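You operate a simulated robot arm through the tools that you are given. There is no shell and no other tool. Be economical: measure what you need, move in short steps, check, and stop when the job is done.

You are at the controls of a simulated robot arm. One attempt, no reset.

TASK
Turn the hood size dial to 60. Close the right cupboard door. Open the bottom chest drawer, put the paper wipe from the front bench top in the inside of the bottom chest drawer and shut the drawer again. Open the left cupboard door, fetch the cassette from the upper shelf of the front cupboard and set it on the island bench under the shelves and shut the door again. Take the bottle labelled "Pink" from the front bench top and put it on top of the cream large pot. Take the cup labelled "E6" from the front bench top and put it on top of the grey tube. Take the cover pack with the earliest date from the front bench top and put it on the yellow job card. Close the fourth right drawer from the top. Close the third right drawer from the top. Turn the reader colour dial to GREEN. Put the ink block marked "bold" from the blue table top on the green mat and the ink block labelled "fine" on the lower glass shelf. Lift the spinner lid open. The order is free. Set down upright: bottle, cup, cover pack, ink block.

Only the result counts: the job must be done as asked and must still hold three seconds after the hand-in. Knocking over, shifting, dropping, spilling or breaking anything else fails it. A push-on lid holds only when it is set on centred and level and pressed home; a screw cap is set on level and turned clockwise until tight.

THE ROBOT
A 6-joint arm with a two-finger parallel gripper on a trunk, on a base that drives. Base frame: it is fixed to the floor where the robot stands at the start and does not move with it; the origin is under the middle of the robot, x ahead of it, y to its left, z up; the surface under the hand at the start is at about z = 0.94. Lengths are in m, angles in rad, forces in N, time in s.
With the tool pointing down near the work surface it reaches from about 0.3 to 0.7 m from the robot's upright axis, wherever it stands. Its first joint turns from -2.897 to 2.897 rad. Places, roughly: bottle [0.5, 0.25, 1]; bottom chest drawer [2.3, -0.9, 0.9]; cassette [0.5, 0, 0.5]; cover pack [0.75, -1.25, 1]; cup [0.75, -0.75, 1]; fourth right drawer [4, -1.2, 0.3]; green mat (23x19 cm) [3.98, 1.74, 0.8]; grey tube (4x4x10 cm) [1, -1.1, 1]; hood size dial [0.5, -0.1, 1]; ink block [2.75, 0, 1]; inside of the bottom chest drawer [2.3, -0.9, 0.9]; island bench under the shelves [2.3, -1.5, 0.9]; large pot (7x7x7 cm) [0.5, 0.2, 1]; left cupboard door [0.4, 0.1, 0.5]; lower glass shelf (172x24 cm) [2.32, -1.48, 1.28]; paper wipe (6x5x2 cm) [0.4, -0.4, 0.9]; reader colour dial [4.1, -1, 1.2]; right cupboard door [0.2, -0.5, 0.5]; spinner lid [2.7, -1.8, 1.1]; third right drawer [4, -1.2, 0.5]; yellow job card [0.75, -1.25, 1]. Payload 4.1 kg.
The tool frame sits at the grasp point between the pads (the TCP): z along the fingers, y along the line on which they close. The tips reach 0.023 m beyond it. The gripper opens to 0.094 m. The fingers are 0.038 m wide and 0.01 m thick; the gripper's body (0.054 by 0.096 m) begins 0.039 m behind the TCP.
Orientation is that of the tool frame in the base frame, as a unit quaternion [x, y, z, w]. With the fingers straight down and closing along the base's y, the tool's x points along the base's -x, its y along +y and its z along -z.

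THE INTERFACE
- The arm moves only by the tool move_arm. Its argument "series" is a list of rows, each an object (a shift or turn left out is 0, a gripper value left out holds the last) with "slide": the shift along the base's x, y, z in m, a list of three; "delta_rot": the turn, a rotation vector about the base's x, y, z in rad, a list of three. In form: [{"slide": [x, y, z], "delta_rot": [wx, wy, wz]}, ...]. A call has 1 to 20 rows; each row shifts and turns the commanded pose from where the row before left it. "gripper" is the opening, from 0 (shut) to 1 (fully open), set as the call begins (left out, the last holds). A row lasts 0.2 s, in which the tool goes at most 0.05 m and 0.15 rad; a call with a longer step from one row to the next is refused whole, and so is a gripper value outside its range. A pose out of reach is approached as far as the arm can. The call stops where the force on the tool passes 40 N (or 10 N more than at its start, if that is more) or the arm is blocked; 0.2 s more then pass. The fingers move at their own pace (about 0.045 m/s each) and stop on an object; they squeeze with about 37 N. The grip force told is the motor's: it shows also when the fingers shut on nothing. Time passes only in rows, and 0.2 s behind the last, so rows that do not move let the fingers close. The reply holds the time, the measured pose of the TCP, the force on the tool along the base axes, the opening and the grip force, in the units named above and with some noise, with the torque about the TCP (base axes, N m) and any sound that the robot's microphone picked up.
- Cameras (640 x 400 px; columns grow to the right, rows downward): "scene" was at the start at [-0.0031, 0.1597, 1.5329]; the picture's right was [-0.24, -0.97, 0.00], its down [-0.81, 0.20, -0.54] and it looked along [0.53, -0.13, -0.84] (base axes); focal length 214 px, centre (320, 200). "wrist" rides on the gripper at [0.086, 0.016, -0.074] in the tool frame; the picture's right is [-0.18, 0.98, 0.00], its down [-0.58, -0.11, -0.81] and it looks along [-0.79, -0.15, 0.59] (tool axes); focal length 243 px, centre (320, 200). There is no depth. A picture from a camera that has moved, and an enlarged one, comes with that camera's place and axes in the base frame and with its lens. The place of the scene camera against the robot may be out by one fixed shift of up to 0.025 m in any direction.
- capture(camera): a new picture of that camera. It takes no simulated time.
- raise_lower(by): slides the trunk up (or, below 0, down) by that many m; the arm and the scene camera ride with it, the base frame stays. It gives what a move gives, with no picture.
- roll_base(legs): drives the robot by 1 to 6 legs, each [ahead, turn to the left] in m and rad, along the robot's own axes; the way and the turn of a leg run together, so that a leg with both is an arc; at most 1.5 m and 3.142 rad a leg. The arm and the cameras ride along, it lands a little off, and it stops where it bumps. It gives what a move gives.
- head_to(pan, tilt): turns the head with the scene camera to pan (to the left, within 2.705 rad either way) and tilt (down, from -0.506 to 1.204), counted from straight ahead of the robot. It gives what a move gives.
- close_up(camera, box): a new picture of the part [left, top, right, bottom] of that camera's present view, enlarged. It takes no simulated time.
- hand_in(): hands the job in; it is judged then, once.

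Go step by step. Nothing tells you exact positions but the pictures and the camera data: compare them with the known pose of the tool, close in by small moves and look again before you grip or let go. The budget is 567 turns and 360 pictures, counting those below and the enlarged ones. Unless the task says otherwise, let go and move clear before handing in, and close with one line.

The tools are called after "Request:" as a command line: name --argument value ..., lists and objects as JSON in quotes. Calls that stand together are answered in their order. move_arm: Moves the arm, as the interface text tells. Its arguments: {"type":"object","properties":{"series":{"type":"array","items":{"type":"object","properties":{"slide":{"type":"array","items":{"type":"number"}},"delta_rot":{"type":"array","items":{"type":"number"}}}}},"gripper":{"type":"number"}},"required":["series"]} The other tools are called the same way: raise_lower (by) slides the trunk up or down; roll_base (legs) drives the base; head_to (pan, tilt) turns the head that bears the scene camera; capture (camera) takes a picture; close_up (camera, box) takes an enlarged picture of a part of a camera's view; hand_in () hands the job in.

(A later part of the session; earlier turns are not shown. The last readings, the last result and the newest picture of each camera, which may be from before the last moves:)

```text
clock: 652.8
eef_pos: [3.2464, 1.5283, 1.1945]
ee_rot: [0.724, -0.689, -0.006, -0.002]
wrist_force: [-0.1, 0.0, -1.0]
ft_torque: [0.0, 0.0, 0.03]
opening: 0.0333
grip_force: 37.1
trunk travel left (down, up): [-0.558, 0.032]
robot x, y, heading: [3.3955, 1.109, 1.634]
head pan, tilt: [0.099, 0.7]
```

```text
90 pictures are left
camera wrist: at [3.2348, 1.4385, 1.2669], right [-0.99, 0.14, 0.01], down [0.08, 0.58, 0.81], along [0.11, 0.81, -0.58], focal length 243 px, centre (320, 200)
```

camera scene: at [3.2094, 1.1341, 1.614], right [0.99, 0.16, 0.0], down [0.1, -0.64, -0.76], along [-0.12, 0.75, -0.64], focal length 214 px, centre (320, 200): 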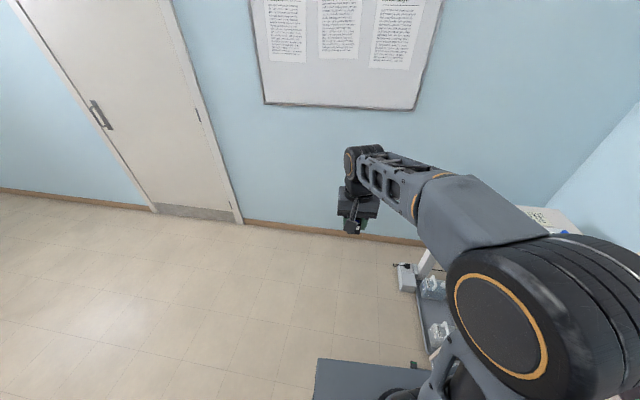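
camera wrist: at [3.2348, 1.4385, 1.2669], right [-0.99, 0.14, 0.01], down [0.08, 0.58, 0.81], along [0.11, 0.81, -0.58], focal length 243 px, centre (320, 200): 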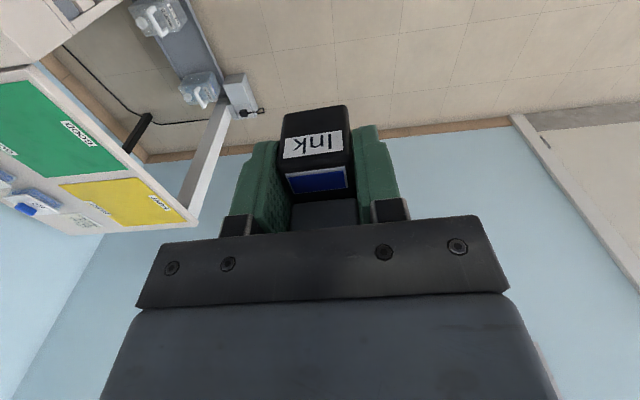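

The base bumped something on the right (cart). I back off and shift left.

Request:
roll_base --legs '[[-0.12, 0]]'

Request:
head_to --pan -1.2 --tilt 0.9

Request:
capture --camera "scene"

```text
clock: 654.0
eef_pos: [3.2534, 1.4082, 1.194]
ee_rot: [0.723, -0.69, -0.007, -0.003]
wrist_force: [-0.6, -0.4, -0.9]
ft_torque: [0.0, 0.01, 0.05]
opening: 0.0335
grip_force: 36.3
trunk travel left (down, up): [-0.558, 0.032]
robot x, y, heading: [3.4025, 0.9875, 1.629]
head pan, tilt: [0.099, 0.7]
```

```text
clock: 655.5
eef_pos: [3.2546, 1.4088, 1.1939]
ee_rot: [0.724, -0.69, -0.007, -0.003]
wrist_force: [-0.8, -0.1, -0.2]
ft_torque: [-0.04, 0.02, 0.01]
opening: 0.0337
grip_force: 37.3
trunk travel left (down, up): [-0.558, 0.032]
robot x, y, heading: [3.4002, 0.9902, 1.629]
head pan, tilt: [-1.201, 0.901]
```

```text
89 pictures are left
camera scene: at [3.299, 0.9617, 1.5979], right [0.42, -0.91, 0.0], down [-0.71, -0.33, -0.62], along [0.56, 0.26, -0.78], focal length 214 px, centre (320, 200)
```

scene: 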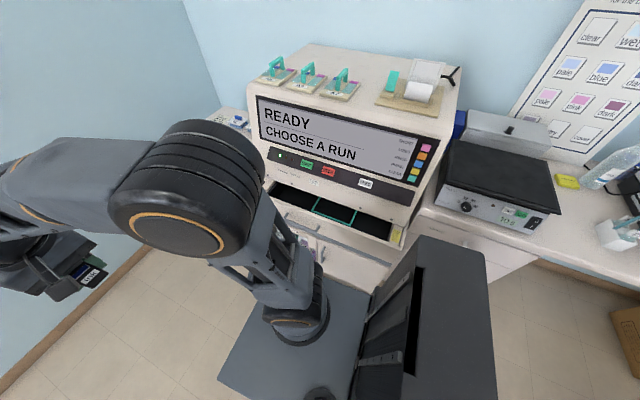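

Request:
roll_base --legs '[[0, 0.6], [0.3, 0], [0, -0.66], [0.5, 0]]'

Request:
roll_base --legs '[[0, -1.57]]'

Request:
head_to --pan 0.1 --tilt 0.7

Request:
capture --camera "scene"

```text
clock: 656.8
eef_pos: [3.1697, 1.3661, 1.1948]
ee_rot: [0.792, -0.611, -0.006, -0.002]
wrist_force: [0.3, 0.1, 0.1]
ft_torque: [-0.05, -0.02, 0.01]
opening: 0.0337
grip_force: 37.0
trunk travel left (down, up): [-0.558, 0.032]
robot x, y, heading: [3.4025, 0.9838, 1.836]
head pan, tilt: [-1.201, 0.901]
stopped in leg 1: the robot was blocked; the commanded pose is now the measured one
```

```text
clock: 658.6
eef_pos: [3.3199, 1.4257, 1.1947]
ee_rot: [-0.669, 0.743, 0.006, 0.004]
wrist_force: [0.7, 1.0, 0.4]
ft_torque: [-0.01, 0.0, 0.01]
opening: 0.0335
grip_force: 37.4
trunk travel left (down, up): [-0.558, 0.032]
robot x, y, heading: [3.4009, 0.988, 1.468]
head pan, tilt: [-1.201, 0.901]
stopped in leg 1: the robot was blocked; the commanded pose is now the measured one
```

```text
clock: 660.1
eef_pos: [3.3207, 1.4246, 1.1943]
ee_rot: [-0.669, 0.743, 0.007, 0.004]
wrist_force: [0.6, 0.6, 0.5]
ft_torque: [-0.03, -0.01, 0.04]
opening: 0.0334
grip_force: 37.3
trunk travel left (down, up): [-0.558, 0.032]
robot x, y, heading: [3.4056, 0.9859, 1.47]
head pan, tilt: [0.099, 0.7]
```

```text
88 pictures are left
camera scene: at [3.2197, 1.0396, 1.614], right [1.0, 0.0, 0.0], down [0.0, -0.64, -0.76], along [0.0, 0.76, -0.64], focal length 214 px, centre (320, 200)
```

scene: 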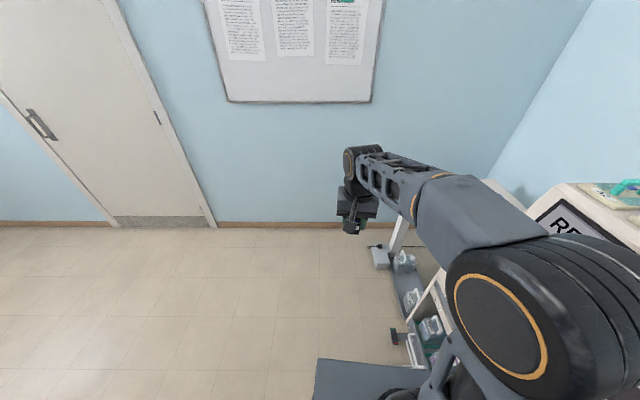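

Request:
roll_base --legs '[[-0.3, 0], [0, 0.7]]'

```text
clock: 664.0
eef_pos: [3.0272, 0.9709, 1.194]
ee_rot: [0.883, -0.469, -0.008, 0.0]
wrist_force: [0.2, -0.6, -1.2]
ft_torque: [-0.02, -0.02, 0.02]
opening: 0.0334
grip_force: 37.2
trunk travel left (down, up): [-0.558, 0.032]
robot x, y, heading: [3.3739, 0.6872, 2.175]
head pan, tilt: [0.099, 0.7]
```

Request:
roll_base --legs '[[0.55, 0], [0, -0.6], [0.52, 0], [0, -1.57]]'

Request:
capture --camera "scene"

```text
clock: 675.3
eef_pos: [3.4939, 1.7784, 1.1937]
ee_rot: [0.014, 1.0, 0.003, 0.007]
wrist_force: [0.3, 0.4, -0.3]
ft_torque: [0.02, 0.02, 0.02]
opening: 0.0337
grip_force: 36.9
trunk travel left (down, up): [-0.558, 0.032]
robot x, y, heading: [3.0652, 1.6608, -0.016]
head pan, tilt: [0.099, 0.7]
```

```text
87 pictures are left
camera scene: at [3.0799, 1.8481, 1.614], right [0.08, -1.0, 0.0], down [-0.64, -0.05, -0.76], along [0.76, 0.06, -0.64], focal length 214 px, centre (320, 200)
```

scene: 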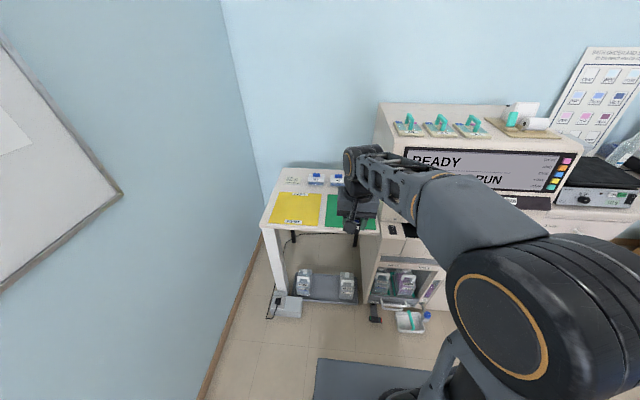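

Request:
roll_base --legs '[[0.27, 0]]'

Request:
capture --camera "wrist"

```text
clock: 677.3
eef_pos: [3.7705, 1.7747, 1.1941]
ee_rot: [0.012, 1.0, 0.003, 0.006]
wrist_force: [-0.1, 0.0, -1.2]
ft_torque: [0.03, 0.04, 0.02]
opening: 0.0334
grip_force: 37.5
trunk travel left (down, up): [-0.558, 0.032]
robot x, y, heading: [3.3376, 1.6556, -0.014]
head pan, tilt: [0.099, 0.7]
```

```text
86 pictures are left
camera wrist: at [3.6831, 1.7902, 1.2665], right [0.21, 0.98, 0.01], down [0.57, -0.13, 0.81], along [0.8, -0.17, -0.58], focal length 243 px, centre (320, 200)
```

wrist: 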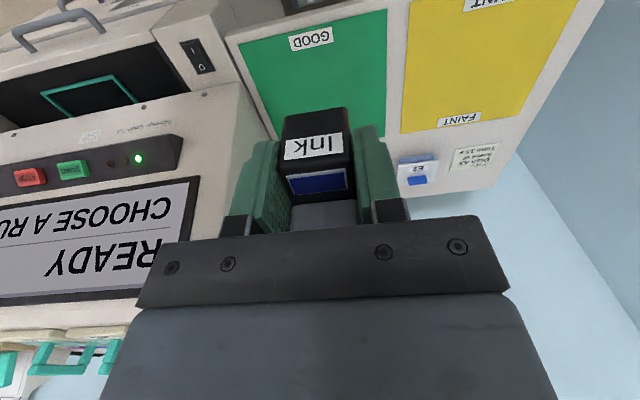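

The green mat's centre is about (3.922, 1.74), z≈0.84. I move over and lower.

Request:
move_arm --series '[{"slide": [0.04, -0.01, -0.02]}, {"slide": [0.04, -0.01, -0.02]}, {"slide": [0.04, -0.01, -0.02]}, {"slide": [0.032, -0.005, -0.03]}, {"slide": [0, 0, -0.045]}, {"slide": [0, 0, -0.045]}]'

Request:
capture --camera "wrist"

```text
clock: 678.7
eef_pos: [3.9234, 1.7404, 1.0127]
ee_rot: [0.011, 1.0, 0.002, 0.007]
wrist_force: [0.2, 0.1, -0.5]
ft_torque: [-0.03, 0.02, -0.01]
opening: 0.0337
grip_force: 37.1
trunk travel left (down, up): [-0.558, 0.032]
robot x, y, heading: [3.3406, 1.6551, -0.016]
head pan, tilt: [0.099, 0.7]
```

```text
85 pictures are left
camera wrist: at [3.8353, 1.7556, 1.0856], right [0.21, 0.98, 0.01], down [0.57, -0.13, 0.81], along [0.8, -0.17, -0.58], focal length 243 px, centre (320, 200)
```

wrist: 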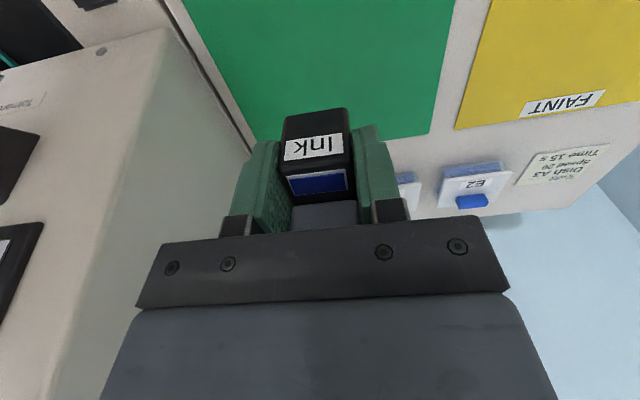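

Request:
move_arm --series '[{"slide": [0.012, 0, -0.04]}, {"slide": [0, 0, -0.04]}, {"slide": [0, 0, -0.04]}]'

Request:
capture --camera "wrist"

```text
clock: 679.5
eef_pos: [3.9342, 1.7376, 0.8923]
ee_rot: [0.012, 1.0, 0.003, 0.006]
wrist_force: [-0.3, 0.4, 0.1]
ft_torque: [-0.01, 0.03, -0.01]
opening: 0.0335
grip_force: 36.8
trunk travel left (down, up): [-0.558, 0.032]
robot x, y, heading: [3.3369, 1.6576, -0.017]
head pan, tilt: [0.099, 0.7]
```

```text
84 pictures are left
camera wrist: at [3.8479, 1.7541, 0.9646], right [0.21, 0.98, 0.01], down [0.57, -0.13, 0.81], along [0.8, -0.17, -0.58], focal length 243 px, centre (320, 200)
```

wrist: 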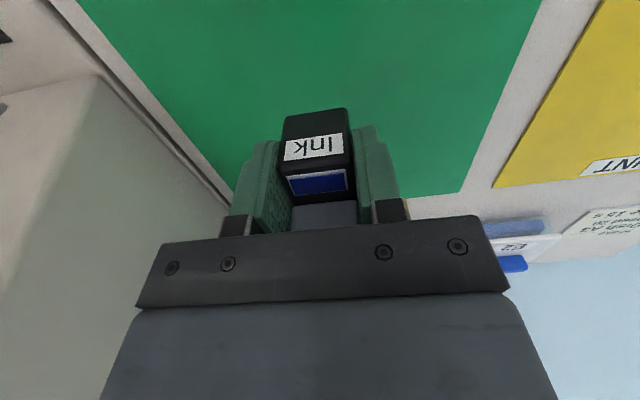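

Request:
move_arm --series '[{"slide": [0, 0, -0.01]}, {"slide": [0, 0, -0.007]}, {"slide": [0, 0, -0.005]}]'

Request:
move_arm --series '[{"slide": [0, 0, -0.006]}, {"slide": [0, 0, -0.006]}]'

```text
clock: 680.3
eef_pos: [3.9327, 1.7404, 0.8719]
ee_rot: [0.012, 1.0, 0.003, 0.006]
wrist_force: [-0.4, 0.0, -0.4]
ft_torque: [0.0, 0.03, 0.03]
opening: 0.0334
grip_force: 36.7
trunk travel left (down, up): [-0.558, 0.032]
robot x, y, heading: [3.341, 1.6565, -0.019]
head pan, tilt: [0.099, 0.7]
```

```text
clock: 680.9
eef_pos: [3.935, 1.7397, 0.8601]
ee_rot: [0.012, 1.0, 0.003, 0.007]
wrist_force: [-0.5, 0.8, 0.2]
ft_torque: [-0.02, 0.04, -0.01]
opening: 0.0333
grip_force: 36.6
trunk travel left (down, up): [-0.558, 0.032]
robot x, y, heading: [3.3397, 1.6566, -0.016]
head pan, tilt: [0.099, 0.7]
```

Request:
move_arm --series '[{"slide": [0, 0, -0.006]}, {"slide": [0, 0, -0.005]}]'

Request:
capture --camera "wrist"

```text
clock: 681.5
eef_pos: [3.934, 1.7389, 0.8489]
ee_rot: [0.012, 1.0, 0.003, 0.007]
wrist_force: [0.1, 0.2, 0.0]
ft_torque: [0.02, 0.02, -0.03]
opening: 0.0336
grip_force: 37.2
trunk travel left (down, up): [-0.558, 0.032]
robot x, y, heading: [3.3373, 1.659, -0.015]
head pan, tilt: [0.099, 0.7]
```

```text
83 pictures are left
camera wrist: at [3.8475, 1.755, 0.921], right [0.21, 0.98, 0.01], down [0.57, -0.13, 0.81], along [0.8, -0.17, -0.58], focal length 243 px, centre (320, 200)
```

wrist: 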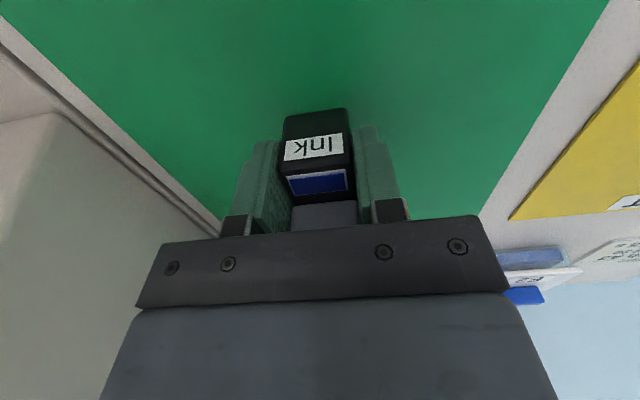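

Request:
move_arm --series '[{"slide": [0, 0, -0.005]}, {"slide": [0, 0, -0.004]}]'

Request:
move_arm --series '[{"slide": [0, 0, -0.003]}, {"slide": [0, 0, -0.003]}]'

Request:
move_arm --series '[{"slide": [0, 0, -0.003]}]'

```text
clock: 682.1
eef_pos: [3.9341, 1.7393, 0.839]
ee_rot: [0.013, 1.0, 0.002, 0.007]
wrist_force: [1.3, 0.9, 0.0]
ft_torque: [0.0, 0.03, 0.03]
opening: 0.0333
grip_force: 37.1
trunk travel left (down, up): [-0.558, 0.032]
robot x, y, heading: [3.3388, 1.6542, -0.019]
head pan, tilt: [0.099, 0.7]
```

```text
clock: 682.7
eef_pos: [3.934, 1.7385, 0.8342]
ee_rot: [0.012, 1.0, 0.002, 0.007]
wrist_force: [0.2, 0.4, 0.3]
ft_torque: [-0.02, 0.01, -0.01]
opening: 0.0337
grip_force: 37.3
trunk travel left (down, up): [-0.558, 0.032]
robot x, y, heading: [3.3374, 1.6574, -0.018]
head pan, tilt: [0.099, 0.7]
```

```text
clock: 683.1
eef_pos: [3.9337, 1.7396, 0.8309]
ee_rot: [0.012, 1.0, 0.003, 0.007]
wrist_force: [-0.3, 0.4, 0.3]
ft_torque: [-0.01, 0.02, -0.02]
opening: 0.0336
grip_force: 37.4
trunk travel left (down, up): [-0.558, 0.032]
robot x, y, heading: [3.3383, 1.6565, -0.018]
head pan, tilt: [0.099, 0.7]
```

Request:
move_arm --series '[{"slide": [0, 0, -0.003]}]'

Request:
move_arm --series '[{"slide": [0, 0, -0.003]}]'

Request:
move_arm --series '[{"slide": [0, 0, -0.003]}]'

```text
clock: 683.5
eef_pos: [3.9334, 1.7397, 0.8309]
ee_rot: [0.012, 1.0, 0.002, 0.009]
wrist_force: [-1.8, 0.5, 15.5]
ft_torque: [-0.07, 0.36, 0.02]
opening: 0.0335
grip_force: 36.7
trunk travel left (down, up): [-0.558, 0.032]
robot x, y, heading: [3.3373, 1.6557, -0.015]
head pan, tilt: [0.099, 0.7]
```

```text
clock: 683.9
eef_pos: [3.9349, 1.7402, 0.829]
ee_rot: [0.013, 1.0, 0.002, 0.011]
wrist_force: [-0.3, -1.3, 36.8]
ft_torque: [-0.26, 0.19, 0.06]
opening: 0.0338
grip_force: 36.8
trunk travel left (down, up): [-0.558, 0.032]
robot x, y, heading: [3.3423, 1.6553, -0.022]
head pan, tilt: [0.099, 0.7]
```

```text
clock: 684.3
eef_pos: [3.9347, 1.7393, 0.8268]
ee_rot: [0.013, 1.0, 0.003, 0.011]
wrist_force: [3.8, 0.9, 39.2]
ft_torque: [-0.16, -0.32, 0.02]
opening: 0.0337
grip_force: 37.2
trunk travel left (down, up): [-0.558, 0.032]
robot x, y, heading: [3.3388, 1.658, -0.014]
head pan, tilt: [0.099, 0.7]
```

Contact at z≈0.80. I relieve the push, release, and rise.

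Request:
move_arm --series '[{"slide": [0, 0, 0.003]}, {"slide": [0, 0, 0.002]}]'

Request:
move_arm --series '[{}, {}, {}, {"slide": [0, 0, 0.02]}, {"slide": [0, 0, 0.045]}, {"slide": [0, 0, 0.045]}, {"slide": [-0.02, 0, 0.045]}]' --gripper 0.7

Request:
capture --camera "wrist"

```text
clock: 684.9
eef_pos: [3.9332, 1.7385, 0.8257]
ee_rot: [0.012, 1.0, 0.002, 0.006]
wrist_force: [9.7, 1.5, 10.3]
ft_torque: [-0.01, -0.68, 0.11]
opening: 0.0338
grip_force: 36.7
trunk travel left (down, up): [-0.558, 0.032]
robot x, y, heading: [3.3386, 1.6567, -0.015]
head pan, tilt: [0.099, 0.7]
```

```text
clock: 686.5
eef_pos: [3.9174, 1.7388, 0.9831]
ee_rot: [0.013, 1.0, 0.003, 0.006]
wrist_force: [-0.1, -0.3, 0.4]
ft_torque: [0.01, -0.02, -0.01]
opening: 0.0659
grip_force: 0.1
trunk travel left (down, up): [-0.558, 0.032]
robot x, y, heading: [3.3388, 1.6582, -0.017]
head pan, tilt: [0.099, 0.7]
```

```text
82 pictures are left
camera wrist: at [3.8299, 1.7558, 1.0555], right [0.21, 0.98, 0.01], down [0.57, -0.13, 0.81], along [0.8, -0.17, -0.58], focal length 243 px, centre (320, 200)
```

wrist: 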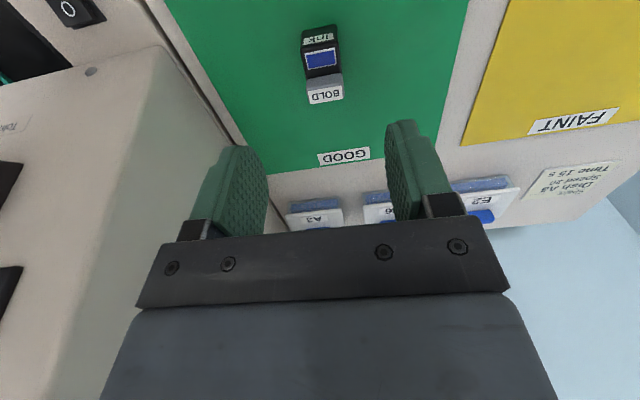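

BOLD stands on the mat. Now back around for FINE: raise the hand and drive to about (3.48, −0.44) facing −x.

Request:
move_arm --series '[{"slide": [-0.03, 0, 0.035]}, {"slide": [-0.03, 0, 0.035]}, {"slide": [-0.03, 0, 0.035]}, {"slide": [-0.03, 0, 0.035]}, {"slide": [-0.03, 0, 0.035]}, {"slide": [-0.02, 0, 0.045]}, {"slide": [0, 0, 0.045]}, {"slide": [0, 0, 0.045]}]'

Request:
roll_base --legs '[[-0.2, 0], [0, -1.45], [0.75, 0], [0, 0.45], [0.5, 0], [0, -0.55]]'

Request:
roll_base --legs '[[0.93, 0]]'

```text
clock: 688.3
eef_pos: [3.7441, 1.7394, 1.2887]
ee_rot: [0.013, 1.0, 0.001, 0.006]
wrist_force: [0.3, -0.2, -0.3]
ft_torque: [0.0, -0.01, 0.06]
opening: 0.0658
grip_force: 0.0
trunk travel left (down, up): [-0.558, 0.032]
robot x, y, heading: [3.3368, 1.6575, -0.018]
head pan, tilt: [0.099, 0.7]
```

```text
clock: 702.5
eef_pos: [3.5911, 0.0744, 1.2882]
ee_rot: [0.702, 0.712, -0.003, 0.008]
wrist_force: [-1.1, -0.8, 0.5]
ft_torque: [-0.01, -0.02, 0.02]
opening: 0.0656
grip_force: 0.0
trunk travel left (down, up): [-0.558, 0.032]
robot x, y, heading: [3.4893, 0.4717, -1.55]
head pan, tilt: [0.099, 0.7]
```

```text
clock: 707.3
eef_pos: [3.5956, -0.8411, 1.288]
ee_rot: [0.709, 0.705, -0.002, 0.007]
wrist_force: [-0.5, -0.6, 0.3]
ft_torque: [0.0, 0.01, 0.0]
opening: 0.0657
grip_force: 0.0
trunk travel left (down, up): [-0.558, 0.032]
robot x, y, heading: [3.5055, -0.4377, -1.564]
head pan, tilt: [0.099, 0.7]
```

Request:
roll_base --legs '[[0, -1.57]]'

Request:
capture --camera "scene"

```text
clock: 711.5
eef_pos: [3.1013, -0.5324, 1.2885]
ee_rot: [1.0, 0.003, -0.007, 0.002]
wrist_force: [0.9, -0.3, -0.3]
ft_torque: [-0.02, -0.02, 0.02]
opening: 0.0656
grip_force: 0.0
trunk travel left (down, up): [-0.558, 0.032]
robot x, y, heading: [3.502, -0.4362, -3.123]
head pan, tilt: [0.099, 0.7]
```

```text
81 pictures are left
camera scene: at [3.4709, -0.6004, 1.614], right [-0.11, 0.99, 0.0], down [0.64, 0.07, -0.76], along [-0.76, -0.09, -0.64], focal length 214 px, centre (320, 200)
```

scene: 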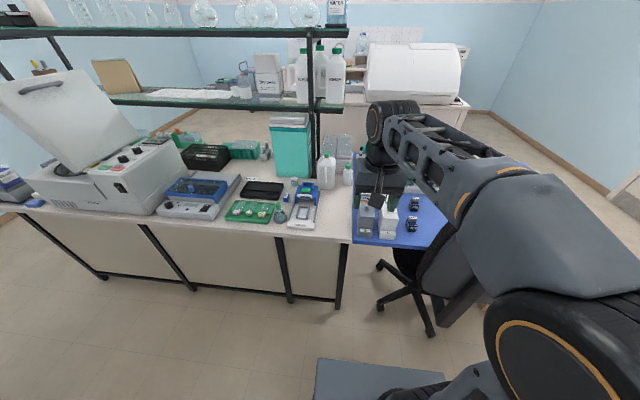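

Request:
roll_base --legs '[[0.07, 0]]'

Request:
move_arm --series '[{"slide": [-0.035, 0.03, 0]}, {"slide": [-0.035, 0.03, 0]}, {"slide": [-0.035, 0.03, 0]}, {"slide": [-0.035, 0.03, -0.01]}, {"slide": [-0.03, 0.03, -0.02]}, {"slide": [-0.02, 0.03, -0.03]}, {"slide": [0, 0.02, -0.04]}]'

Request:
capture --camera "wrist"

```text
clock: 712.5
eef_pos: [3.0316, -0.5341, 1.2885]
ee_rot: [1.0, 0.003, -0.006, 0.001]
wrist_force: [-0.2, 0.3, -0.1]
ft_torque: [-0.01, 0.04, -0.02]
opening: 0.0658
grip_force: 0.1
trunk travel left (down, up): [-0.558, 0.032]
robot x, y, heading: [3.44, -0.4376, -3.128]
head pan, tilt: [0.099, 0.7]
```

```text
clock: 714.1
eef_pos: [2.8404, -0.3338, 1.189]
ee_rot: [1.0, 0.003, -0.008, 0.003]
wrist_force: [-0.1, 0.2, 0.2]
ft_torque: [0.0, 0.0, 0.04]
opening: 0.0657
grip_force: 0.1
trunk travel left (down, up): [-0.558, 0.032]
robot x, y, heading: [3.4368, -0.4411, -3.126]
head pan, tilt: [0.099, 0.7]
```

```text
80 pictures are left
camera wrist: at [2.9283, -0.351, 1.2614], right [-0.18, -0.98, 0.01], down [-0.57, 0.11, 0.81], along [-0.8, 0.14, -0.58], focal length 243 px, centre (320, 200)
```

wrist: 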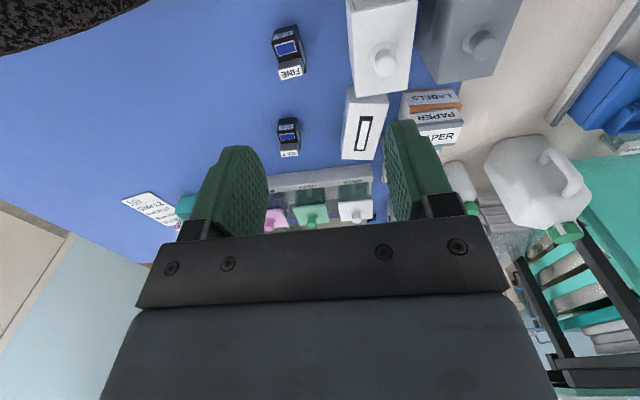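

FINE is at about (2.787, −0.288). I descend over it.

Request:
move_arm --series '[{"slide": [-0.027, 0.023, -0.03]}, {"slide": [-0.026, 0.022, -0.03]}, {"slide": [0, 0, -0.045]}, {"slide": [0, 0, -0.045]}, {"slide": [0, 0, -0.03]}]'

Request:
capture --camera "wrist"

```text
clock: 715.3
eef_pos: [2.7878, -0.2851, 1.0093]
ee_rot: [1.0, 0.003, -0.005, 0.003]
wrist_force: [-0.9, -0.3, 0.2]
ft_torque: [0.01, 0.0, 0.02]
opening: 0.0658
grip_force: 0.2
trunk travel left (down, up): [-0.558, 0.032]
robot x, y, heading: [3.4363, -0.4396, -3.126]
head pan, tilt: [0.099, 0.7]
```

```text
79 pictures are left
camera wrist: at [2.8734, -0.303, 1.0828], right [-0.18, -0.98, 0.01], down [-0.57, 0.11, 0.81], along [-0.8, 0.14, -0.58], focal length 243 px, centre (320, 200)
```

wrist: 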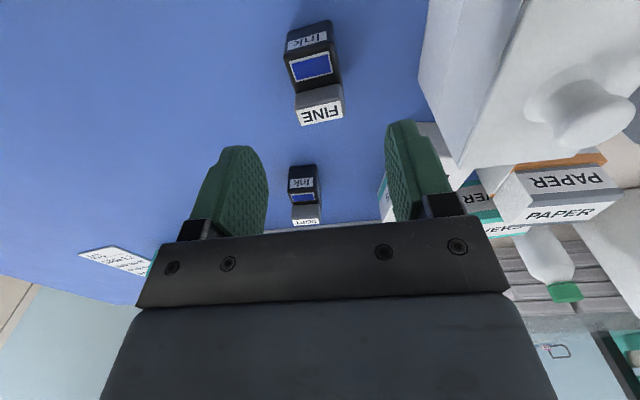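

Request:
move_arm --series '[{"slide": [0.001, -0.001, -0.04]}, {"slide": [0, 0, -0.035]}, {"slide": [0, 0, -0.018]}]'

Request:
capture --camera "wrist"

```text
clock: 716.1
eef_pos: [2.7895, -0.2875, 0.9163]
ee_rot: [1.0, 0.003, -0.007, 0.002]
wrist_force: [0.7, 0.1, -0.3]
ft_torque: [-0.01, -0.02, -0.01]
opening: 0.0657
grip_force: 0.1
trunk travel left (down, up): [-0.558, 0.032]
robot x, y, heading: [3.4349, -0.4386, -3.128]
head pan, tilt: [0.099, 0.7]
```

```text
78 pictures are left
camera wrist: at [2.8771, -0.3055, 0.9888], right [-0.18, -0.98, 0.01], down [-0.57, 0.11, 0.81], along [-0.8, 0.14, -0.58], focal length 243 px, centre (320, 200)
```

wrist: 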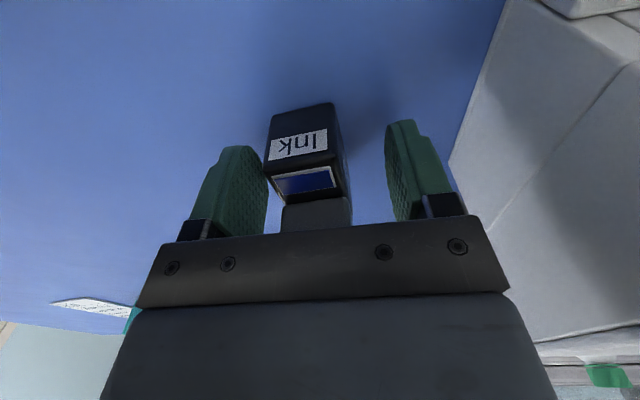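

Request:
move_arm --series '[{"slide": [0, 0.006, 0]}]'

Request:
move_arm --series '[{}, {}, {}, {}]' --gripper 0

Request:
move_arm --series '[{"slide": [0, 0, 0.03]}, {"slide": [0, 0, 0.045]}, {"slide": [0, 0, 0.045]}, {"slide": [0.0, 0, 0.045]}, {"slide": [0.02, -0.01, 0.04]}]'

Request:
capture --camera "wrist"

```text
clock: 716.5
eef_pos: [2.7895, -0.2815, 0.9168]
ee_rot: [1.0, 0.002, -0.006, 0.003]
wrist_force: [0.0, 1.1, 0.3]
ft_torque: [0.0, 0.03, 0.02]
opening: 0.0658
grip_force: 0.0
trunk travel left (down, up): [-0.558, 0.032]
robot x, y, heading: [3.4358, -0.4382, -3.124]
head pan, tilt: [0.099, 0.7]
```

```text
clock: 717.5
eef_pos: [2.7898, -0.2811, 0.9162]
ee_rot: [1.0, 0.003, -0.005, 0.003]
wrist_force: [0.6, -0.3, 0.4]
ft_torque: [-0.02, 0.02, 0.03]
opening: 0.0332
grip_force: 37.2
trunk travel left (down, up): [-0.558, 0.032]
robot x, y, heading: [3.4393, -0.438, -3.125]
head pan, tilt: [0.099, 0.7]
```

```text
clock: 718.7
eef_pos: [2.8116, -0.2949, 1.1219]
ee_rot: [1.0, 0.003, -0.007, 0.003]
wrist_force: [0.4, -0.6, -0.7]
ft_torque: [-0.02, 0.03, 0.01]
opening: 0.0335
grip_force: 37.1
trunk travel left (down, up): [-0.558, 0.032]
robot x, y, heading: [3.4346, -0.4418, -3.124]
head pan, tilt: [0.099, 0.7]
```

```text
77 pictures are left
camera wrist: at [2.8991, -0.3105, 1.1931], right [-0.18, -0.98, 0.01], down [-0.57, 0.11, 0.81], along [-0.8, 0.14, -0.58], focal length 243 px, centre (320, 200)
```

wrist: 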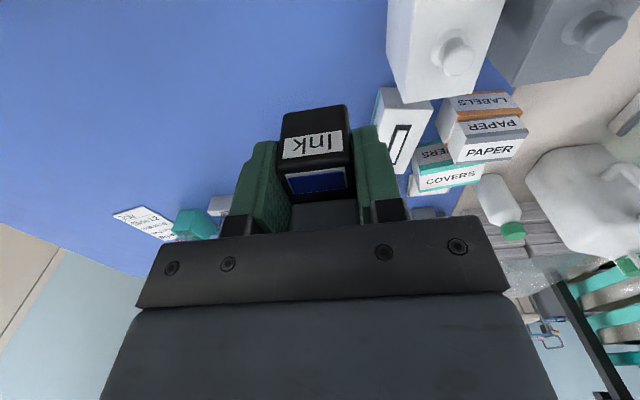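

FINE is held. I retract and drive around the island's right end to its front side for the lower glass shelf.

Request:
move_arm --series '[{"slide": [0.04, -0.01, 0.02]}, {"slide": [0.04, -0.01, 0.02]}, {"slide": [0.04, -0.01, 0.02]}, {"slide": [0.04, -0.01, 0.02]}, {"slide": [0.04, -0.01, 0.02]}]'

Request:
roll_base --legs '[[0, 1.56], [1.2, 0], [1.15, 0], [0, -1.57], [1.0, 0], [0.95, 0]]'

Request:
roll_base --legs '[[0, -1.57], [0.9, 0], [0, -1.57]]'

Request:
head_to --pan 0.1 --tilt 0.5

Request:
capture --camera "scene"

```text
clock: 719.9
eef_pos: [3.0133, -0.3456, 1.2214]
ee_rot: [1.0, 0.003, -0.007, 0.002]
wrist_force: [0.6, 0.4, -0.6]
ft_torque: [-0.01, 0.01, 0.0]
opening: 0.0335
grip_force: 36.4
trunk travel left (down, up): [-0.558, 0.032]
robot x, y, heading: [3.4369, -0.4387, -3.128]
head pan, tilt: [0.099, 0.7]
```

```text
clock: 748.2
eef_pos: [1.1514, -2.832, 1.2224]
ee_rot: [1.0, 0.021, -0.006, 0.002]
wrist_force: [0.0, 0.0, 0.1]
ft_torque: [0.02, -0.03, -0.01]
opening: 0.0334
grip_force: 36.7
trunk travel left (down, up): [-0.558, 0.032]
robot x, y, heading: [1.5798, -2.9104, -3.09]
head pan, tilt: [0.099, 0.7]
```

```text
clock: 760.4
eef_pos: [1.8912, -2.0505, 1.2225]
ee_rot: [-0.066, 0.998, 0.004, 0.007]
wrist_force: [-0.3, 1.0, -0.9]
ft_torque: [0.01, 0.02, 0.01]
opening: 0.0334
grip_force: 37.3
trunk travel left (down, up): [-0.558, 0.032]
robot x, y, heading: [1.4582, -2.0147, 0.144]
head pan, tilt: [0.099, 0.7]
```

```text
clock: 761.1
eef_pos: [1.8892, -2.051, 1.222]
ee_rot: [-0.067, 0.998, 0.004, 0.006]
wrist_force: [0.4, -0.3, -1.3]
ft_torque: [-0.02, 0.0, 0.03]
opening: 0.0338
grip_force: 37.5
trunk travel left (down, up): [-0.558, 0.032]
robot x, y, heading: [1.4575, -2.013, 0.141]
head pan, tilt: [0.099, 0.499]
```

```text
76 pictures are left
camera scene: at [1.4529, -1.8226, 1.6317], right [0.24, -0.97, 0.0], down [-0.47, -0.11, -0.88], along [0.85, 0.21, -0.48], focal length 214 px, centre (320, 200)
```

scene: 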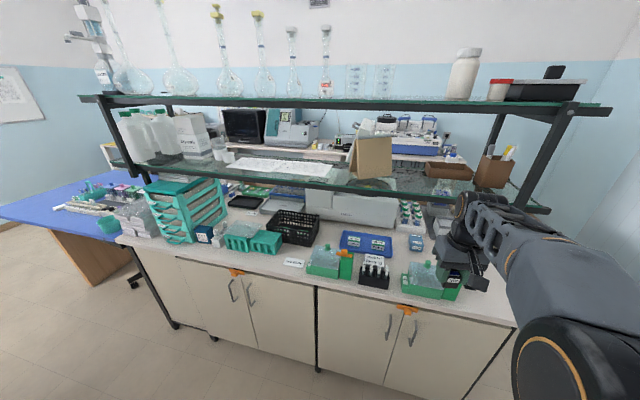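

Request:
close_up --camera "scene" --box '[220, 120, 540, 220]'

```text
2.00 times, centred on (380, 170) of scene
camera zoom: at [1.4529, -1.8226, 1.6317], right [0.24, -0.97, 0.0], down [-0.47, -0.11, -0.88], along [0.85, 0.21, -0.48], focal length 429 px, centre (200, 260)
```

zoom: 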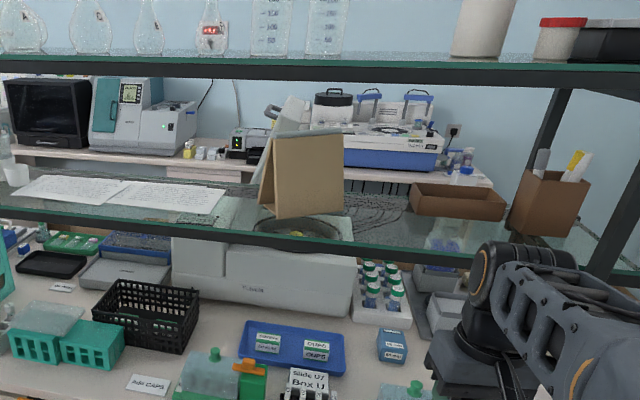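

Because of the upper shelf the hand must come in pitched, so I need to re-grip the block at 45°. I'll set it on the free island front strip (~(2.11, −1.22)) as before. Drive there.

Request:
roll_base --legs '[[0, 1.43], [0.99, 0], [0, -1.57]]'

Request:
move_arm --series '[{"slide": [0.03, -0.03, 0]}, {"slide": [0.03, -0.03, 0]}, {"slide": [0.03, -0.03, 0]}, {"slide": [0.03, -0.03, -0.02]}]'

Request:
capture --camera "wrist"

```text
clock: 773.8
eef_pos: [1.8579, -1.1308, 1.2213]
ee_rot: [0.025, 1.0, 0.002, 0.007]
wrist_force: [-0.3, 0.2, -0.2]
ft_torque: [-0.02, 0.02, 0.02]
opening: 0.0338
grip_force: 36.7
trunk travel left (down, up): [-0.558, 0.032]
robot x, y, heading: [1.4421, -1.0134, -0.042]
head pan, tilt: [0.099, 0.499]
```

```text
clock: 774.8
eef_pos: [1.979, -1.2546, 1.2019]
ee_rot: [0.025, 1.0, 0.002, 0.007]
wrist_force: [0.1, 0.9, -0.6]
ft_torque: [0.01, 0.02, 0.0]
opening: 0.0337
grip_force: 36.7
trunk travel left (down, up): [-0.558, 0.032]
robot x, y, heading: [1.4421, -1.0154, -0.042]
head pan, tilt: [0.099, 0.499]
```

```text
74 pictures are left
camera wrist: at [1.8929, -1.2368, 1.2746], right [0.23, 0.97, 0.01], down [0.57, -0.14, 0.81], along [0.79, -0.18, -0.58], focal length 243 px, centre (320, 200)
```

wrist: 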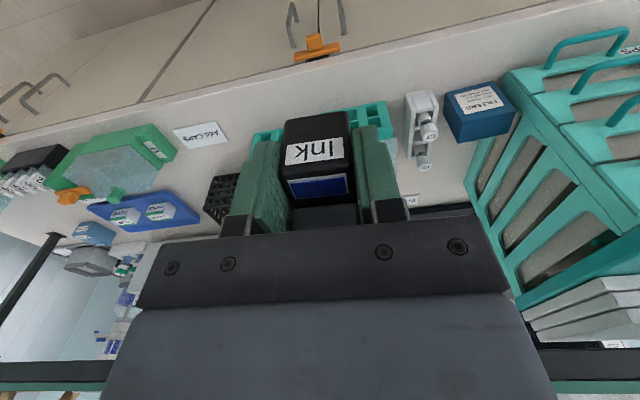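

Request:
move_arm --series '[{"slide": [0.035, 0.01, -0.03]}, {"slide": [0.035, 0.01, -0.03]}, {"slide": [0.035, 0.01, -0.03]}, {"slide": [0.028, 0.003, -0.035]}, {"slide": [0, 0, -0.045]}, {"slide": [0, 0, -0.045]}]'

Request:
capture --camera "wrist"

```text
clock: 776.2
eef_pos: [2.1087, -1.2192, 0.9859]
ee_rot: [0.025, 1.0, 0.002, 0.008]
wrist_force: [0.4, 0.5, -0.4]
ft_torque: [0.01, -0.01, -0.02]
opening: 0.0335
grip_force: 36.9
trunk travel left (down, up): [-0.558, 0.032]
robot x, y, heading: [1.4384, -1.0116, -0.04]
head pan, tilt: [0.099, 0.499]
```

```text
73 pictures are left
camera wrist: at [2.0221, -1.2009, 1.0604], right [0.23, 0.97, 0.01], down [0.56, -0.14, 0.81], along [0.79, -0.18, -0.58], focal length 243 px, centre (320, 200)
```

wrist: 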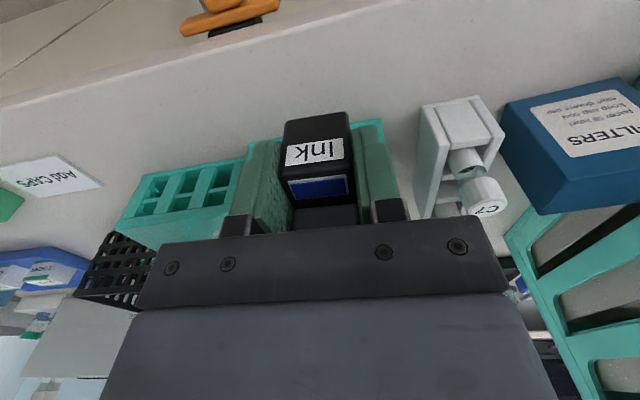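

Request:
move_arm --series '[{"slide": [0, 0, -0.035]}, {"slide": [0, 0, -0.02]}, {"slide": [0, 0, -0.004]}]'

Request:
move_arm --series '[{"slide": [0, 0, -0.003]}]'

Request:
move_arm --series '[{"slide": [0, 0, -0.003]}]'

```text
clock: 777.0
eef_pos: [2.1099, -1.219, 0.9305]
ee_rot: [0.025, 1.0, 0.002, 0.007]
wrist_force: [0.4, -0.1, -0.1]
ft_torque: [-0.01, 0.04, -0.01]
opening: 0.0334
grip_force: 37.0
trunk travel left (down, up): [-0.558, 0.032]
robot x, y, heading: [1.4373, -1.0175, -0.041]
head pan, tilt: [0.099, 0.499]
```

```text
clock: 777.4
eef_pos: [2.1113, -1.2187, 0.9267]
ee_rot: [0.025, 1.0, 0.001, 0.007]
wrist_force: [0.3, 0.6, -1.2]
ft_torque: [-0.01, 0.0, 0.02]
opening: 0.0336
grip_force: 36.8
trunk travel left (down, up): [-0.558, 0.032]
robot x, y, heading: [1.4408, -1.0131, -0.038]
head pan, tilt: [0.099, 0.499]
```

```text
clock: 777.8
eef_pos: [2.1118, -1.2186, 0.9225]
ee_rot: [0.024, 1.0, 0.003, 0.006]
wrist_force: [-0.6, -0.2, -0.1]
ft_torque: [0.0, 0.01, 0.01]
opening: 0.0334
grip_force: 37.0
trunk travel left (down, up): [-0.558, 0.032]
robot x, y, heading: [1.439, -1.0152, -0.042]
head pan, tilt: [0.099, 0.499]
```

Request:
move_arm --series '[{"slide": [0, 0, -0.003]}]'

Request:
move_arm --series '[{"slide": [0, 0, -0.003]}]'

Request:
move_arm --series '[{"slide": [0, 0, -0.003]}]'

```text
clock: 778.2
eef_pos: [2.1105, -1.217, 0.9196]
ee_rot: [0.024, 1.0, 0.002, 0.006]
wrist_force: [-0.8, 0.2, -0.8]
ft_torque: [0.0, -0.03, 0.0]
opening: 0.0336
grip_force: 37.0
trunk travel left (down, up): [-0.558, 0.032]
robot x, y, heading: [1.4377, -1.0149, -0.04]
head pan, tilt: [0.099, 0.499]
```

```text
clock: 778.6
eef_pos: [2.111, -1.2185, 0.9167]
ee_rot: [0.025, 1.0, 0.002, 0.006]
wrist_force: [-0.1, 0.1, -1.0]
ft_torque: [0.04, -0.03, 0.01]
opening: 0.0339
grip_force: 36.6
trunk travel left (down, up): [-0.558, 0.032]
robot x, y, heading: [1.4395, -1.0176, -0.043]
head pan, tilt: [0.099, 0.499]
```

```text
clock: 779.0
eef_pos: [2.1118, -1.2187, 0.9164]
ee_rot: [0.025, 1.0, 0.002, 0.008]
wrist_force: [0.0, 1.2, 8.6]
ft_torque: [-0.04, 0.05, -0.03]
opening: 0.0335
grip_force: 37.0
trunk travel left (down, up): [-0.558, 0.032]
robot x, y, heading: [1.4396, -1.0179, -0.037]
head pan, tilt: [0.099, 0.499]
```

Set down. Release, rise, and pitch the tool to 45° staying on the right side.

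Request:
move_arm --series '[{}, {}, {}, {"slide": [0, 0, 0.02]}, {"slide": [0, 0, 0.045]}, {"slide": [0, 0, 0.045]}, {"slide": [-0.03, 0, 0.03]}]' --gripper 0.7

Request:
move_arm --series '[{"delta_rot": [0, -0.131, 0], "slide": [-0.04, 0, 0]}, {"delta_rot": [0, -0.131, 0], "slide": [-0.04, 0, 0]}, {"delta_rot": [0, -0.131, 0], "slide": [-0.035, 0, 0]}, {"delta_rot": [0, -0.131, 0], "slide": [-0.03, 0, 0]}, {"delta_rot": [0, -0.131, 0]}, {"delta_rot": [0, -0.131, 0]}]'

Request:
capture --camera "wrist"

```text
clock: 780.6
eef_pos: [2.0816, -1.2188, 1.0531]
ee_rot: [0.024, 1.0, 0.003, 0.005]
wrist_force: [0.0, 0.0, -0.3]
ft_torque: [0.01, 0.05, -0.04]
opening: 0.066
grip_force: 0.1
trunk travel left (down, up): [-0.558, 0.032]
robot x, y, heading: [1.4402, -1.0108, -0.041]
head pan, tilt: [0.099, 0.499]
```

```text
clock: 782.0
eef_pos: [1.9353, -1.2194, 1.0526]
ee_rot: [0.022, 0.921, 0.011, 0.388]
wrist_force: [0.4, -0.5, -0.7]
ft_torque: [0.03, -0.02, -0.01]
opening: 0.0659
grip_force: 0.1
trunk travel left (down, up): [-0.558, 0.032]
robot x, y, heading: [1.4407, -1.0152, -0.039]
head pan, tilt: [0.099, 0.499]
```

```text
72 pictures are left
camera wrist: at [1.8221, -1.2004, 1.0426], right [0.16, 0.97, 0.17], down [-0.18, -0.14, 0.97], along [0.97, -0.19, 0.15], focal length 243 px, centre (320, 200)
```

wrist: 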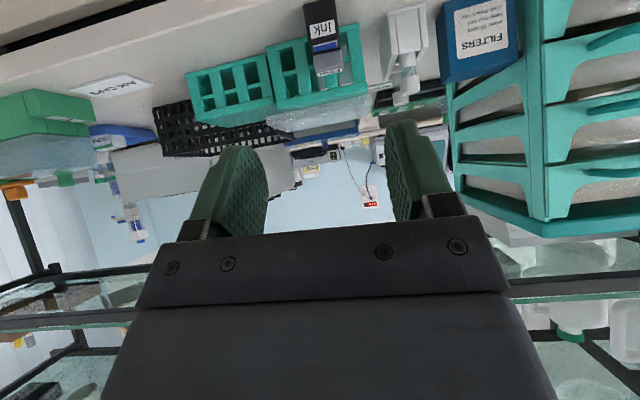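

Request:
move_arm --series '[{"slide": [0.04, 0, -0.02]}, {"slide": [0.043, 0, -0.022]}, {"slide": [0.03, 0, -0.03]}, {"slide": [0.03, 0, -0.03]}]'

Request:
capture --camera "wrist"

```text
clock: 783.0
eef_pos: [2.0826, -1.2168, 0.9503]
ee_rot: [0.022, 0.921, 0.011, 0.389]
wrist_force: [0.1, -0.2, 0.4]
ft_torque: [-0.01, 0.03, 0.04]
opening: 0.0657
grip_force: 0.0
trunk travel left (down, up): [-0.558, 0.032]
robot x, y, heading: [1.441, -1.0136, -0.039]
head pan, tilt: [0.099, 0.499]
```

```text
71 pictures are left
camera wrist: at [1.9694, -1.1989, 0.9389], right [0.16, 0.97, 0.17], down [-0.18, -0.14, 0.97], along [0.97, -0.18, 0.15], focal length 243 px, centre (320, 200)
```

wrist: 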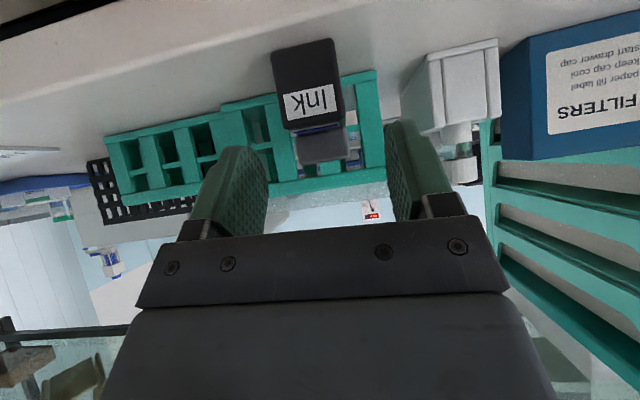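

Request:
move_arm --series '[{"slide": [0.014, -0.001, -0.014]}, {"slide": [0.011, 0, -0.013]}]'

Request:
capture --camera "wrist"

```text
clock: 783.6
eef_pos: [2.1049, -1.2176, 0.9229]
ee_rot: [0.022, 0.921, 0.011, 0.389]
wrist_force: [0.4, 0.6, 0.5]
ft_torque: [-0.03, -0.02, 0.01]
opening: 0.0659
grip_force: 0.0
trunk travel left (down, up): [-0.558, 0.032]
robot x, y, heading: [1.4404, -1.0141, -0.043]
head pan, tilt: [0.099, 0.499]
```

```text
70 pictures are left
camera wrist: at [1.9921, -1.1994, 0.913], right [0.16, 0.97, 0.17], down [-0.18, -0.14, 0.97], along [0.97, -0.18, 0.15], focal length 243 px, centre (320, 200)
```

wrist: 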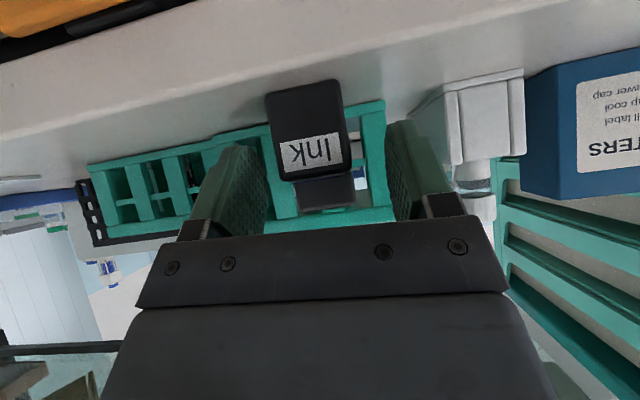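

Request:
move_arm --series '[{"slide": [0.001, -0.006, 0]}]'

Request:
move_arm --series '[{}, {}, {}, {}]' --gripper 0

Request:
move_arm --series '[{"slide": [0, 0, 0.02]}, {"slide": [-0.02, 0, 0.035]}, {"slide": [-0.03, 0, 0.035]}, {"slide": [-0.03, 0, 0.035]}]'

Request:
capture --camera "wrist"

```text
clock: 784.0
eef_pos: [2.1062, -1.2234, 0.9247]
ee_rot: [0.022, 0.921, 0.011, 0.389]
wrist_force: [0.2, 0.7, 1.4]
ft_torque: [0.0, 0.0, -0.01]
opening: 0.0658
grip_force: 0.0
trunk travel left (down, up): [-0.558, 0.032]
robot x, y, heading: [1.4391, -1.0151, -0.038]
head pan, tilt: [0.099, 0.499]
```

```text
clock: 785.0
eef_pos: [2.1056, -1.2228, 0.9251]
ee_rot: [0.022, 0.921, 0.011, 0.389]
wrist_force: [0.6, -0.9, 0.8]
ft_torque: [-0.03, -0.03, -0.03]
opening: 0.0335
grip_force: 37.3
trunk travel left (down, up): [-0.558, 0.032]
robot x, y, heading: [1.4396, -1.0144, -0.041]
head pan, tilt: [0.099, 0.499]
```

```text
clock: 786.0
eef_pos: [2.0249, -1.2237, 1.0479]
ee_rot: [0.022, 0.921, 0.011, 0.389]
wrist_force: [-0.2, -0.2, -0.9]
ft_torque: [-0.01, 0.01, -0.02]
opening: 0.0335
grip_force: 36.8
trunk travel left (down, up): [-0.558, 0.032]
robot x, y, heading: [1.4447, -1.016, -0.039]
head pan, tilt: [0.099, 0.499]
```

```text
69 pictures are left
camera wrist: at [1.912, -1.2047, 1.038], right [0.16, 0.97, 0.17], down [-0.18, -0.14, 0.97], along [0.97, -0.19, 0.15], focal length 243 px, centre (320, 200)
```

wrist: 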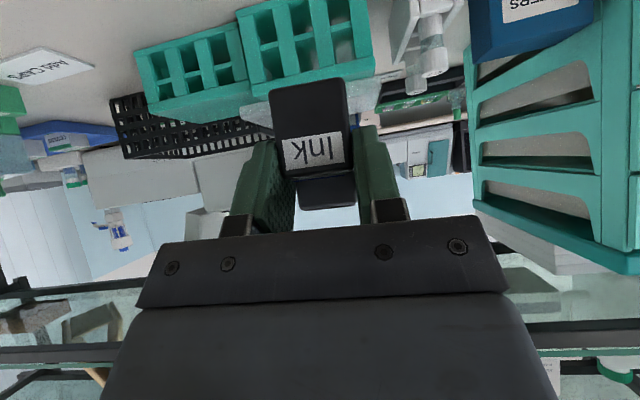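

Re-gripped at 45°. Now drive to the gap on the lower glass shelf (~(2.26, −1.985)).

Request:
move_arm --series '[{"slide": [-0.02, 0, 0.045]}, {"slide": [-0.02, 0, 0.045]}, {"slide": [-0.02, 0, 0.045]}, {"slide": [0, 0, 0.045]}]'

Request:
roll_base --legs '[[0, -1.53], [0.79, 0], [0, 1.57]]'

Request:
head_to --pan -0.1 --tilt 0.5

Request:
capture --camera "scene"

Request:
capture --camera "wrist"

```text
clock: 787.0
eef_pos: [1.9676, -1.2242, 1.2308]
ee_rot: [0.022, 0.921, 0.01, 0.389]
wrist_force: [0.0, 0.5, -0.1]
ft_torque: [-0.02, 0.01, -0.04]
opening: 0.0333
grip_force: 37.0
trunk travel left (down, up): [-0.558, 0.032]
robot x, y, heading: [1.4421, -1.0152, -0.042]
head pan, tilt: [0.099, 0.499]
```

```text
clock: 798.9
eef_pos: [1.9412, -2.0154, 1.2299]
ee_rot: [0.017, 0.921, 0.013, 0.388]
wrist_force: [0.1, 0.4, -0.9]
ft_torque: [0.01, 0.02, -0.02]
opening: 0.0333
grip_force: 37.1
trunk travel left (down, up): [-0.558, 0.032]
robot x, y, heading: [1.4085, -1.8081, -0.034]
head pan, tilt: [0.099, 0.499]
```

```text
clock: 799.6
eef_pos: [1.9413, -2.0159, 1.2309]
ee_rot: [0.017, 0.921, 0.013, 0.388]
wrist_force: [-0.3, 0.6, -0.1]
ft_torque: [-0.01, 0.02, 0.0]
opening: 0.033
grip_force: 37.4
trunk travel left (down, up): [-0.558, 0.032]
robot x, y, heading: [1.4148, -1.812, -0.034]
head pan, tilt: [-0.099, 0.499]
```

```text
68 pictures are left
camera scene: at [1.435, -1.6426, 1.6317], right [-0.13, -0.99, 0.0], down [-0.47, 0.06, -0.88], along [0.87, -0.11, -0.48], focal length 214 px, centre (320, 200)
```

scene: 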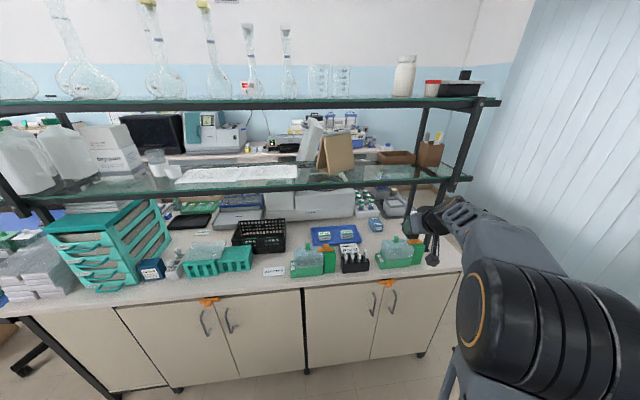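

```text
67 pictures are left
camera wrist: at [1.8275, -1.9984, 1.2199], right [0.15, 0.97, 0.17], down [-0.18, -0.14, 0.97], along [0.97, -0.18, 0.15], focal length 243 px, centre (320, 200)
```

wrist: 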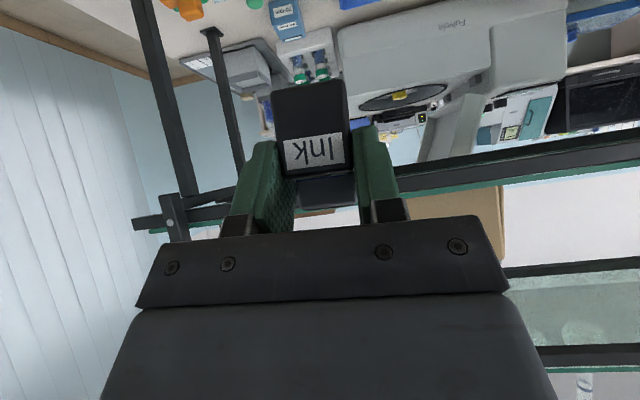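

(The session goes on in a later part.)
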